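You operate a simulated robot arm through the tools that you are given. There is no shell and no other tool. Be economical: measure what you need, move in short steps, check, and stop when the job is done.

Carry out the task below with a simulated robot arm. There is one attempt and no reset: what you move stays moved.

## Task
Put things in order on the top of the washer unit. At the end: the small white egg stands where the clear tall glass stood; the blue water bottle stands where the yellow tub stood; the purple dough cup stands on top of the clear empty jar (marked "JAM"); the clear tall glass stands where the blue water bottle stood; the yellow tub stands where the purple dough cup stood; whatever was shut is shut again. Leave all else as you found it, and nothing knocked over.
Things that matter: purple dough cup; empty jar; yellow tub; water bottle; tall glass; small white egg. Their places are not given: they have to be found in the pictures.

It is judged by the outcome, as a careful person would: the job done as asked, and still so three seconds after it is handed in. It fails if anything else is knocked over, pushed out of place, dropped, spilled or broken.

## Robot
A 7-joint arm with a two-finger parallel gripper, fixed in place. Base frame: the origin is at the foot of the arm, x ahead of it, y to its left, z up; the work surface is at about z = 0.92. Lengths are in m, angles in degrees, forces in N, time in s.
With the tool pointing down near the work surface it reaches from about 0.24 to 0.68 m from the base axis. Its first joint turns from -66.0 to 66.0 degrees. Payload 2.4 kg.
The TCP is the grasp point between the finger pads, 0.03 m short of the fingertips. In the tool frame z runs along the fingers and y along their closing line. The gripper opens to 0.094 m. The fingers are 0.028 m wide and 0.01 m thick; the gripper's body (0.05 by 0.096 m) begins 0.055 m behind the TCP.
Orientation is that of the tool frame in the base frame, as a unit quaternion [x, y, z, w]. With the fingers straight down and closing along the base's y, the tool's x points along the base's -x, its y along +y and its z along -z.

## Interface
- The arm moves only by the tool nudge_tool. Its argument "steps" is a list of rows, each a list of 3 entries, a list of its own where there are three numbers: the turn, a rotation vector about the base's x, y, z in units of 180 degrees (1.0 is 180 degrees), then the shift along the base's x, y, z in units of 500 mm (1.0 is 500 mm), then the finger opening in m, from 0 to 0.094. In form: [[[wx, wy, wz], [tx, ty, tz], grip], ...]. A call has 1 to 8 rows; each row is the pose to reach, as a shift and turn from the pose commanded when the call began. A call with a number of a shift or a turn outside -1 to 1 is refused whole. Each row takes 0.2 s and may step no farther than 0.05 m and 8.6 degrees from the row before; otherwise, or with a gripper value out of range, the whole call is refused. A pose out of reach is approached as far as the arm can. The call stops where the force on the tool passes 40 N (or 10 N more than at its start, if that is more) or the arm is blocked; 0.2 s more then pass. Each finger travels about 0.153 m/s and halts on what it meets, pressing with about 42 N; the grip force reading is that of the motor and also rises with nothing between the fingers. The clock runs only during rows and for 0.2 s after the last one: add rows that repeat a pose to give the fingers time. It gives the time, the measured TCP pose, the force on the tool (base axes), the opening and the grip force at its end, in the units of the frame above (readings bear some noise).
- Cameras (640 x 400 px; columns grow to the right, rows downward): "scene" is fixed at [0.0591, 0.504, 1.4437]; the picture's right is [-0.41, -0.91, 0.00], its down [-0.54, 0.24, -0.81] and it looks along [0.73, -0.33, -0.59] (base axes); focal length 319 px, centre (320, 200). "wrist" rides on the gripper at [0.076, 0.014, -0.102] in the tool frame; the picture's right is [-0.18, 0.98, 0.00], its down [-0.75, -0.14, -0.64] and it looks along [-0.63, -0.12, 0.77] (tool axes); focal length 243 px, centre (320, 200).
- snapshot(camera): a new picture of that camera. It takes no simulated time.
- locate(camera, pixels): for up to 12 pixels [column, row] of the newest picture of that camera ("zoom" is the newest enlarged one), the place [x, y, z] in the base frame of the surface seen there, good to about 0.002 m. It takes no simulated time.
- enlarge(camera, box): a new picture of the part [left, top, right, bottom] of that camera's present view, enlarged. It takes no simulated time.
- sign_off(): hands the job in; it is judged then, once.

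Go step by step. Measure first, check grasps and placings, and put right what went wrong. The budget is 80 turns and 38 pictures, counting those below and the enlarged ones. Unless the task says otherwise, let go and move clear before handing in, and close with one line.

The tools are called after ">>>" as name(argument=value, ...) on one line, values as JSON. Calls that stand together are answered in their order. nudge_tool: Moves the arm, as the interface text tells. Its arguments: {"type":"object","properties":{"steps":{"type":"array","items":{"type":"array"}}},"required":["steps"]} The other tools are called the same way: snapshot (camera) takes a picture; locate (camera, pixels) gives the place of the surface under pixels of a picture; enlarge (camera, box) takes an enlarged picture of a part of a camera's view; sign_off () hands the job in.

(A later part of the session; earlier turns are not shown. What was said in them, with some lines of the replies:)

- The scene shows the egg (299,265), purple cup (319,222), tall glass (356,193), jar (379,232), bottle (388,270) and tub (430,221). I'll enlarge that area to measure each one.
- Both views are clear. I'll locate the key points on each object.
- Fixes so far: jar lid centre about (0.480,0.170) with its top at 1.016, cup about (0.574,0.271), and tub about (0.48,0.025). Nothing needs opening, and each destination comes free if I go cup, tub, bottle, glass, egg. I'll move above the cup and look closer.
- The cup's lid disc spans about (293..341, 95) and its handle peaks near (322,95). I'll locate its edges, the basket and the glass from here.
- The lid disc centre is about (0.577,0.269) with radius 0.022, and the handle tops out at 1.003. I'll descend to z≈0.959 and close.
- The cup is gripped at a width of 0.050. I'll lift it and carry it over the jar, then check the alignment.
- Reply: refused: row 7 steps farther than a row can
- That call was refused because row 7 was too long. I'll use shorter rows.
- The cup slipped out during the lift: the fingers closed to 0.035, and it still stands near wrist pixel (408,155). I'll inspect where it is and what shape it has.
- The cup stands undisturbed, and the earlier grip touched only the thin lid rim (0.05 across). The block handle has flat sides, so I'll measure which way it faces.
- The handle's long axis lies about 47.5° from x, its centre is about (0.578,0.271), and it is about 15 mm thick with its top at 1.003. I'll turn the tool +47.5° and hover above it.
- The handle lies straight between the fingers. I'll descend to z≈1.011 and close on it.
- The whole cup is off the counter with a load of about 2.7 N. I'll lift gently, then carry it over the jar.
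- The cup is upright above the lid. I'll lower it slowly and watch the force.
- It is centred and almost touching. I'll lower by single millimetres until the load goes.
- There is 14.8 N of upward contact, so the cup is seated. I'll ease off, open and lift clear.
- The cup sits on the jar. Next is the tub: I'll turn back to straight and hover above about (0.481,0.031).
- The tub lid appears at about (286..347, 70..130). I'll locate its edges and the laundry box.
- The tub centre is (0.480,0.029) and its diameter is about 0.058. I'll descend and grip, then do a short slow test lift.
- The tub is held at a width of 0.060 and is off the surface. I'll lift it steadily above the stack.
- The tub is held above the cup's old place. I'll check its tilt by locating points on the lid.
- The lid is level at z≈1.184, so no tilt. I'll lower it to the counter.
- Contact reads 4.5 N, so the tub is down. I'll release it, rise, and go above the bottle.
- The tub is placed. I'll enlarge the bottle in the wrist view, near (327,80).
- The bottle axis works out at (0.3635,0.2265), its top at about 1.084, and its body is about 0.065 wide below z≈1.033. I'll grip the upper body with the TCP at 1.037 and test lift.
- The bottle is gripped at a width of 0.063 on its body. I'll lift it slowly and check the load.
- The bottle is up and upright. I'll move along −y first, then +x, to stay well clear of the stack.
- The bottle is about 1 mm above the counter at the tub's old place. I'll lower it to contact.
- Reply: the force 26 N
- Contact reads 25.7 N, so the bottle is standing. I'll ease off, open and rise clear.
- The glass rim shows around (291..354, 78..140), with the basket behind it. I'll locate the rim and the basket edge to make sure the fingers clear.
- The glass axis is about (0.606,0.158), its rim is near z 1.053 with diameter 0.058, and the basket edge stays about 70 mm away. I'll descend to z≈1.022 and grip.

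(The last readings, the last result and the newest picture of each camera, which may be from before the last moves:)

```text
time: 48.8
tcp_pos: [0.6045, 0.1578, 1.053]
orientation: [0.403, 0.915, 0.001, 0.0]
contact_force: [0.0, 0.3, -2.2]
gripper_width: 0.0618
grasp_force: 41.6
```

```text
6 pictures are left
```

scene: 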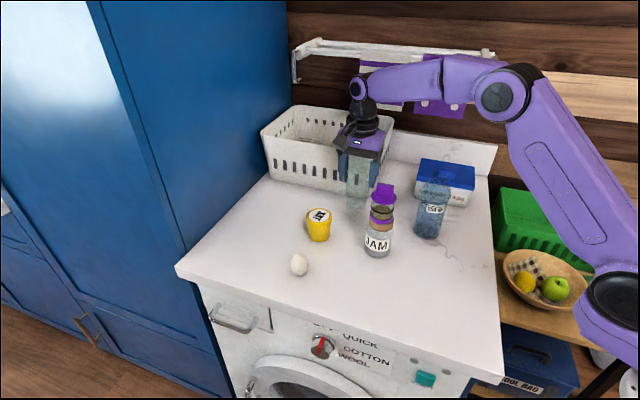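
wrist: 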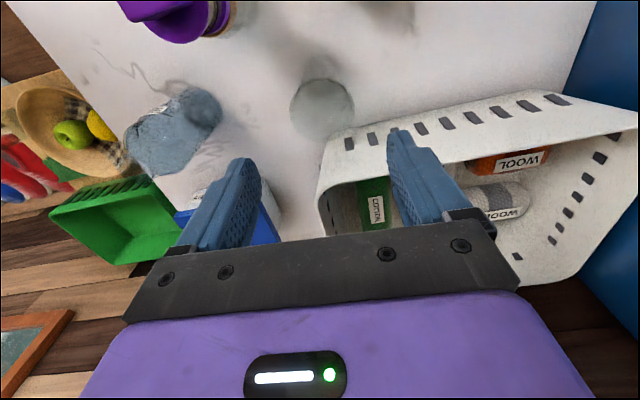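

The glass is held (2.2 N). I'll lift it high enough for its base to pass over the stack, then carry it to the bottle's old place.

>>> nudge_tool(steps=[[[0, 0, 0], [0, 0, 0.03], 0.04], [[0, 0, 0], [0, 0, 0.08], 0.04], [[0, 0, 0], [0, 0, 0.14], 0.04], [[0, 0, 0], [0, 0, 0.2], 0.04], [[0, 0, 0], [0, 0, 0.26], 0.04], [[0, 0, 0], [0, 0, 0.32], 0.04], [[0, 0, 0], [0, 0, 0.36], 0.04], [[0, 0, 0], [0, 0, 0.38], 0.04]])

>>> nudge_tool(steps=[[[0, 0, 0], [-0.04, 0.02, 0], 0.04], [[0, 0, 0], [-0.11, 0.06, 0], 0.04], [[0, 0, 0], [-0.185, 0.1, 0], 0.04], [[0, 0, 0], [-0.265, 0.12, 0], 0.04], [[0, 0, 0], [-0.345, 0.13, 0], 0.04], [[0, 0, 0], [-0.42, 0.137, 0], 0.04], [[0, 0, 0], [-0.47, 0.137, 0], 0.04], [[0, 0, 0], [-0.485, 0.137, 0], 0.04]])

```text
time: 50.6
tcp_pos: [0.5799, 0.1437, 1.2383]
orientation: [0.404, 0.915, 0.0, -0.001]
contact_force: [-0.9, 0.4, -2.2]
gripper_width: 0.0618
grasp_force: 42.0
out of reach, approached as far as the arm can: row 6, 7, 8
```

```text
time: 52.4
tcp_pos: [0.3354, 0.2109, 1.2397]
orientation: [0.402, 0.916, 0.0, 0.0]
contact_force: [-0.4, -0.1, -2.5]
gripper_width: 0.0617
grasp_force: 42.1
```

The lift was clamped inward slightly, so I'm at (0.3354,0.2109) instead of (0.3635,0.2265). I'll correct xy and lower most of the way.

>>> nudge_tool(steps=[[[0, 0, 0], [0.03, 0.016, 0], 0.04], [[0, 0, 0], [0.056, 0.031, -0.03], 0.04], [[0, 0, 0], [0.056, 0.031, -0.1], 0.04], [[0, 0, 0], [0.056, 0.031, -0.18], 0.04], [[0, 0, 0], [0.056, 0.031, -0.26], 0.04], [[0, 0, 0], [0.056, 0.031, -0.34], 0.04], [[0, 0, 0], [0.056, 0.031, -0.39], 0.04], [[0, 0, 0], [0.056, 0.031, -0.41], 0.04]])

>>> nudge_tool(steps=[[[0, 0, 0], [0, 0, 0], 0.04]])

```text
time: 54.2
tcp_pos: [0.3638, 0.2259, 1.0346]
orientation: [0.403, 0.915, 0.0, 0.0]
contact_force: [-0.6, 0.0, -1.4]
gripper_width: 0.0615
grasp_force: 42.0
```

```text
time: 54.6
tcp_pos: [0.3639, 0.225, 1.035]
orientation: [0.404, 0.915, 0.0, 0.0]
contact_force: [0.1, -0.5, -2.7]
gripper_width: 0.0615
grasp_force: 41.7
```

It is on target in xy at z 1.035, and I expect contact near 1.022. I'll lower gently.

>>> nudge_tool(steps=[[[0, 0, 0], [0, 0.001, -0.008], 0.04], [[0, 0, 0], [0, 0.001, -0.016], 0.04], [[0, 0, 0], [0, 0.001, -0.021], 0.04], [[0, 0, 0], [0, 0.001, -0.023], 0.04], [[0, 0, 0], [0, 0.001, -0.023], 0.04]])

>>> nudge_tool(steps=[[[0, 0, 0], [0, 0, -0.001], 0.04], [[0, 0, 0], [0, 0, -0.003], 0.04], [[0, 0, 0], [0, 0, -0.003], 0.04]])

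```text
time: 55.8
tcp_pos: [0.3652, 0.2251, 1.0222]
orientation: [0.403, 0.915, 0.001, -0.001]
contact_force: [0.3, -0.3, -1.6]
gripper_width: 0.0614
grasp_force: 41.9
```

```text
time: 56.6
tcp_pos: [0.3659, 0.2248, 1.0204]
orientation: [0.403, 0.915, 0.0, -0.001]
contact_force: [0.4, -1.2, 2.1]
gripper_width: 0.0615
grasp_force: 42.2
```

Contact has flipped to +2.1 N, so the glass is standing. I'll release, rise, and hover over the egg.

>>> nudge_tool(steps=[[[0, 0, 0], [0, 0, 0], 0.07], [[0, 0, 0], [0, 0, 0], 0.085], [[0, 0, 0], [0, 0, 0], 0.085], [[0, 0, 0], [0, 0, 0.06], 0.085], [[0, 0, 0], [0, 0, 0.14], 0.085], [[0, 0, 0], [0, 0, 0.22], 0.085], [[0, 0, 0], [0, 0, 0.26], 0.085]])

>>> nudge_tool(steps=[[[0, 0, 0], [0.05, 0.05, 0], 0.085], [[0, 0, 0], [0.1, 0.1, 0], 0.085], [[0, 0, 0], [0.15, 0.15, 0], 0.085], [[0, 0, 0], [0.2, 0.2, 0], 0.085], [[0, 0, 0], [0.25, 0.255, -0.05], 0.085], [[0, 0, 0], [0.25, 0.255, -0.1], 0.085], [[0, 0, 0], [0.25, 0.255, -0.1], 0.085]])

>>> snapshot(camera="wrist")

```text
time: 58.2
tcp_pos: [0.3646, 0.2253, 1.1525]
orientation: [0.403, 0.915, 0.0, -0.001]
contact_force: [-0.1, -0.2, 0.1]
gripper_width: 0.0852
grasp_force: 0.0
```

```text
time: 59.8
tcp_pos: [0.4905, 0.3544, 1.1006]
orientation: [0.403, 0.915, 0.0, 0.0]
contact_force: [-0.7, 0.8, -0.1]
gripper_width: 0.0847
grasp_force: 0.1
```

```text
5 pictures are left
```

wrist: 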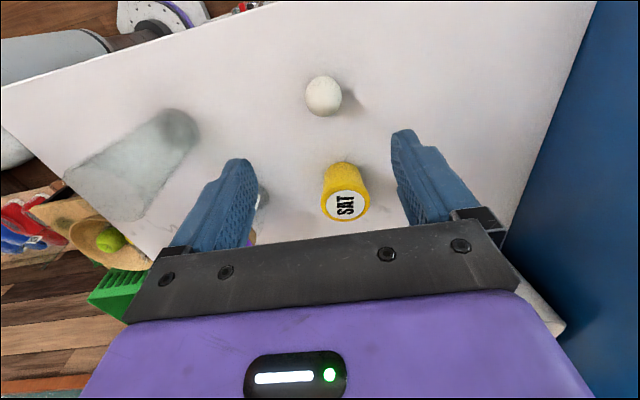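

The glass stands at its new place, and the egg's centre computes to (0.493,0.3545) with width about 0.038. I'll descend to z 0.955 and close in small steps to keep the grip gentle.

>>> nudge_tool(steps=[[[0, 0, 0], [0.005, 0, -0.08], 0.085], [[0, 0, 0], [0.005, 0, -0.16], 0.085], [[0, 0, 0], [0.005, 0, -0.23], 0.085], [[0, 0, 0], [0.005, 0, -0.275], 0.085], [[0, 0, 0], [0.005, 0, -0.289], 0.085], [[0, 0, 0], [0.005, 0, -0.289], 0.06], [[0, 0, 0], [0.005, 0, -0.289], 0.044], [[0, 0, 0], [0.005, 0, -0.289], 0.044]])

>>> nudge_tool(steps=[[[0, 0, 0], [0, 0, 0], 0.041], [[0, 0, 0], [0, 0, 0], 0.039]])

```text
time: 61.6
tcp_pos: [0.4919, 0.3539, 0.9576]
orientation: [0.402, 0.915, 0.0, 0.0]
contact_force: [1.2, 0.8, 1.1]
gripper_width: 0.0439
grasp_force: 0.2
```

```text
time: 62.2
tcp_pos: [0.4926, 0.354, 0.9572]
orientation: [0.403, 0.915, 0.0, 0.0]
contact_force: [-0.1, 0.4, -0.6]
gripper_width: 0.0387
grasp_force: 0.3
```

>>> nudge_tool(steps=[[[0, 0, 0], [0, 0, 0], 0.038], [[0, 0, 0], [0, 0, 0], 0.0375]])

>>> nudge_tool(steps=[[[0, 0, 0], [0, 0, 0], 0.037], [[0, 0, 0], [0, 0, 0], 0.0365]])

```text
time: 62.8
tcp_pos: [0.4927, 0.3547, 0.9583]
orientation: [0.402, 0.916, 0.0, 0.0]
contact_force: [0.0, -0.6, -0.5]
gripper_width: 0.0382
grasp_force: 0.5
```

```text
time: 63.4
tcp_pos: [0.492, 0.3535, 0.956]
orientation: [0.402, 0.916, 0.0, 0.0]
contact_force: [-0.4, 0.5, 0.3]
gripper_width: 0.0374
grasp_force: 1.1
```

Contact begins near 0.0375 and the force is rising in proportion. I'll tighten a little more for a moderate hold.

>>> nudge_tool(steps=[[[0, 0, 0], [0, 0, 0], 0.035], [[0, 0, 0], [0, 0, 0], 0.034]])

```text
time: 64.0
tcp_pos: [0.4919, 0.3536, 0.9564]
orientation: [0.403, 0.915, -0.001, 0.0]
contact_force: [-0.2, -0.1, -0.4]
gripper_width: 0.0353
grasp_force: 42.1
```

The width has stalled at 0.0353, which is the egg, with the force saturated. I'll relax the command a little to see whether the force drops.

>>> nudge_tool(steps=[[[0, 0, 0], [0, 0, 0], 0.035], [[0, 0, 0], [0, 0, 0], 0.035]])

```text
time: 64.6
tcp_pos: [0.4917, 0.3536, 0.9569]
orientation: [0.402, 0.916, 0.0, 0.0]
contact_force: [0.2, -0.4, 0.6]
gripper_width: 0.0363
grasp_force: 12.1
```

12 N is a gentle, sufficient grip. I'll lift slowly.

>>> nudge_tool(steps=[[[0, 0, 0], [0, 0, 0.006], 0.035], [[0, 0, 0], [0, 0, 0.014], 0.035], [[0, 0, 0], [0, 0, 0.024], 0.035], [[0, 0, 0], [0, 0, 0.04], 0.035]])

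>>> enlarge(camera="scene", box=[240, 170, 440, 295])

```text
time: 65.6
tcp_pos: [0.4925, 0.3518, 0.9776]
orientation: [0.403, 0.915, 0.0, 0.0]
contact_force: [-0.2, 0.2, 0.3]
gripper_width: 0.0366
grasp_force: 11.9
```

```text
3.20 times, centred on (340, 232) of scene
```

zoom: 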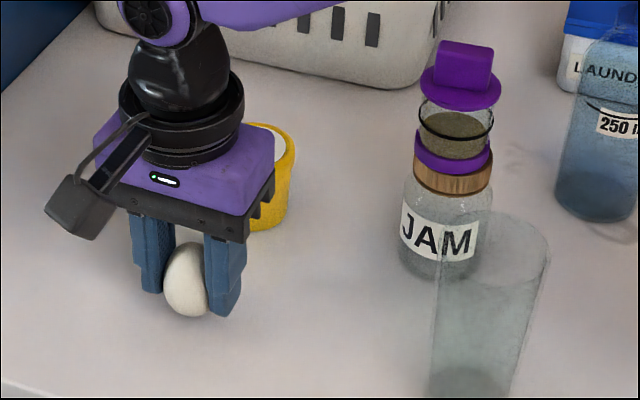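

The egg is held upright. I'll raise it over the tub's height and carry it toward the glass's old place.

>>> nudge_tool(steps=[[[0, 0, 0], [0, 0, 0.03], 0.035], [[0, 0, 0], [0, 0, 0.08], 0.035], [[0, 0, 0], [0, 0, 0.14], 0.035], [[0, 0, 0], [0, 0, 0.19], 0.035], [[0, 0, 0], [0, 0, 0.21], 0.035]])

>>> nudge_tool(steps=[[[0, 0, 0], [0.02, -0.034, 0], 0.035], [[0, 0, 0], [0.055, -0.095, 0], 0.035], [[0, 0, 0], [0.095, -0.164, 0], 0.035], [[0, 0, 0], [0.135, -0.233, 0], 0.035], [[0, 0, 0], [0.175, -0.302, 0], 0.035], [[0, 0, 0], [0.21, -0.362, 0], 0.035], [[0, 0, 0], [0.227, -0.392, 0], 0.035], [[0, 0, 0], [0.227, -0.392, -0.03], 0.035]])

>>> snapshot(camera="scene")

```text
time: 66.8
tcp_pos: [0.4923, 0.3534, 1.081]
orientation: [0.402, 0.915, 0.0, 0.0]
contact_force: [0.9, -1.2, -0.5]
gripper_width: 0.0364
grasp_force: 1.5
```

```text
time: 68.6
tcp_pos: [0.607, 0.1576, 1.0663]
orientation: [0.402, 0.915, 0.0, 0.0]
contact_force: [0.2, -0.4, 0.4]
gripper_width: 0.0366
grasp_force: 12.3
```

```text
3 pictures are left
```

scene: 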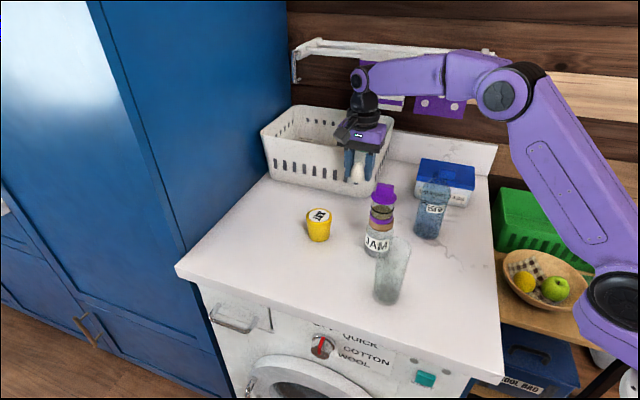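

The egg is in place above the spot. I'll check the forearm's height over the stack before lowering.

>>> locate(camera="scene", pixels=[[380, 94], [400, 98], [420, 98], [440, 98], [460, 100], [480, 115], [500, 125], [361, 78], [505, 95], [384, 186], [358, 182], [358, 168]])

```text
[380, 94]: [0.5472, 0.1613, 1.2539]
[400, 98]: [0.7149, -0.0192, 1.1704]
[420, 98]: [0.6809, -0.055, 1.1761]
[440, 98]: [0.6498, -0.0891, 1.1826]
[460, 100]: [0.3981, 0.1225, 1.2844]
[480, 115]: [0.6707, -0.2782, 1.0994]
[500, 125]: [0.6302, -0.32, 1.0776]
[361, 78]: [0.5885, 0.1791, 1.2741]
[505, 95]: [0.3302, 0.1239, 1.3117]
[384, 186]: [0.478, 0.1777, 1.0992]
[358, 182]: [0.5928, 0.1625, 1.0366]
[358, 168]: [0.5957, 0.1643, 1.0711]
```

Forearm clearance after lowering will be about 50 mm above the stack. The grasp height lies exactly 0.110 below, so I'll go nearly there.

>>> nudge_tool(steps=[[[0, 0, 0], [0, 0, -0.03], 0.035], [[0, 0, 0], [0, 0, -0.08], 0.035], [[0, 0, 0], [0, 0, -0.13], 0.035], [[0, 0, 0], [0, 0, -0.175], 0.035], [[0, 0, 0], [0, 0, -0.205], 0.035], [[0, 0, 0], [0, 0, -0.216], 0.035], [[0, 0, 0], [0, 0, -0.22], 0.035], [[0, 0, 0], [0, 0, -0.22], 0.035]])

>>> enlarge(camera="scene", box=[300, 140, 440, 270])

```text
time: 70.4
tcp_pos: [0.6055, 0.1577, 0.9562]
orientation: [0.403, 0.915, -0.001, 0.0]
contact_force: [0.5, 0.7, 1.8]
gripper_width: 0.0361
grasp_force: 25.0
```

```text
3.08 times, centred on (370, 205) of scene
```

zoom: 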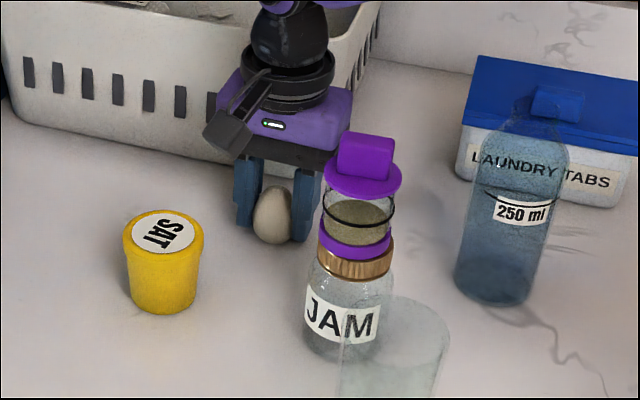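

The egg looks upright and at the counter (+1.8 N). I'll creep 0.5 mm more, then open slowly.

>>> nudge_tool(steps=[[[0, 0, 0], [0, 0, -0.001], 0.035], [[0, 0, 0], [0, 0, -0.001], 0.035]])

```text
time: 71.0
tcp_pos: [0.6055, 0.1572, 0.9564]
orientation: [0.402, 0.916, -0.001, 0.0]
contact_force: [0.0, 0.4, 0.7]
gripper_width: 0.0361
grasp_force: 25.7
```

>>> nudge_tool(steps=[[[0, 0, 0], [0, 0, -0.001], 0.035], [[0, 0, 0], [0, 0, -0.002], 0.035], [[0, 0, 0], [0, 0, -0.002], 0.035]])

```text
time: 71.8
tcp_pos: [0.6058, 0.1571, 0.9552]
orientation: [0.403, 0.915, 0.0, 0.0]
contact_force: [-1.3, 0.2, 0.6]
gripper_width: 0.0363
grasp_force: 25.0
```

I'm 1.5 mm below the grasp height with light contact, so the egg rests on the counter. I'll open gradually and watch.

>>> nudge_tool(steps=[[[0, 0, 0], [0, 0, 0], 0.036], [[0, 0, 0], [0, 0, 0], 0.037], [[0, 0, 0], [0, 0, 0], 0.038], [[0, 0, 0], [0, 0, 0], 0.04], [[0, 0, 0], [0, 0, 0], 0.045], [[0, 0, 0], [0, 0, 0], 0.055], [[0, 0, 0], [0, 0, 0], 0.07], [[0, 0, 0], [0, 0, 0], 0.07]])

>>> nudge_tool(steps=[[[0, 0, 0], [0, 0, 0.02], 0.07], [[0, 0, 0], [0, 0, 0.06], 0.07], [[0, 0, 0], [0, 0, 0.12], 0.07], [[0, 0, 0], [0, 0, 0.2], 0.07], [[0, 0, 0], [0, 0, 0.28], 0.07], [[0, 0, 0], [0, 0, 0.36], 0.07], [[0, 0, 0], [0, 0, 0.42], 0.07]])

>>> snapshot(camera="scene")

```text
time: 73.6
tcp_pos: [0.6064, 0.1576, 0.9555]
orientation: [0.403, 0.915, 0.0, -0.001]
contact_force: [0.4, -0.1, -0.3]
gripper_width: 0.07
grasp_force: 0.1
```

```text
time: 75.2
tcp_pos: [0.6054, 0.1559, 1.1651]
orientation: [0.402, 0.916, -0.001, 0.0]
contact_force: [0.1, 0.2, 1.0]
gripper_width: 0.0702
grasp_force: 0.1
```

```text
1 pictures are left
```

scene: 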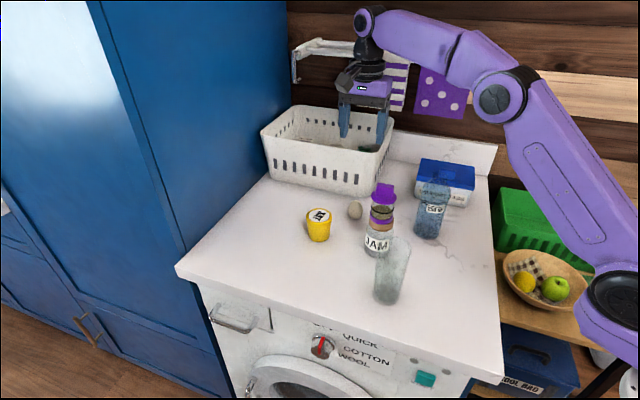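

Everything looks placed, with the egg at (355,210). I'll use the last picture to confirm it stands.

>>> enlarge(camera="scene", box=[300, 170, 460, 300])

>>> locate(camera="scene", pixels=[[355, 203], [348.5, 210], [361.5, 210], [355, 217], [384, 187], [319, 214]])

```text
3.08 times, centred on (380, 235) of scene
```

zoom: 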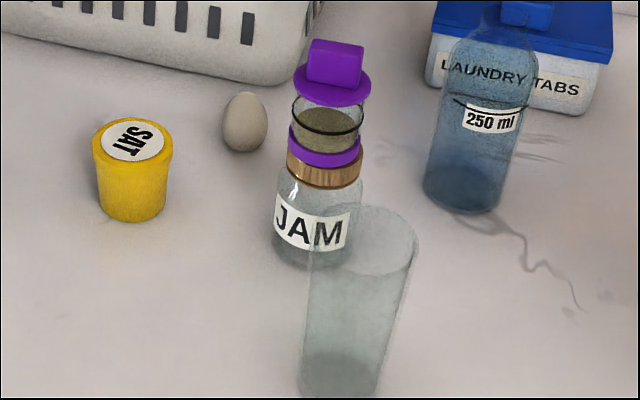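

```text
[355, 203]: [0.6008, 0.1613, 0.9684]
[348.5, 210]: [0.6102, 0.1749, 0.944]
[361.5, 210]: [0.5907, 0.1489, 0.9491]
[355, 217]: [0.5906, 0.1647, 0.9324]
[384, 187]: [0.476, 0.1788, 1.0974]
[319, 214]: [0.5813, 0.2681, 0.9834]
```

The egg stands upright at about (0.60,0.16), the stack, tub, bottle and glass are all upright in their places, and the gripper is clear. I'm handing in.

>>> sign_off()

```text
The job is handed in.
```

The job is handed in: the egg, bottle, glass and tub stand in their new places and the dough cup is on top of the "JAM" jar. Nothing was opened or knocked over, though the cup slipped from my first grip without moving before I lifted it by its handle.
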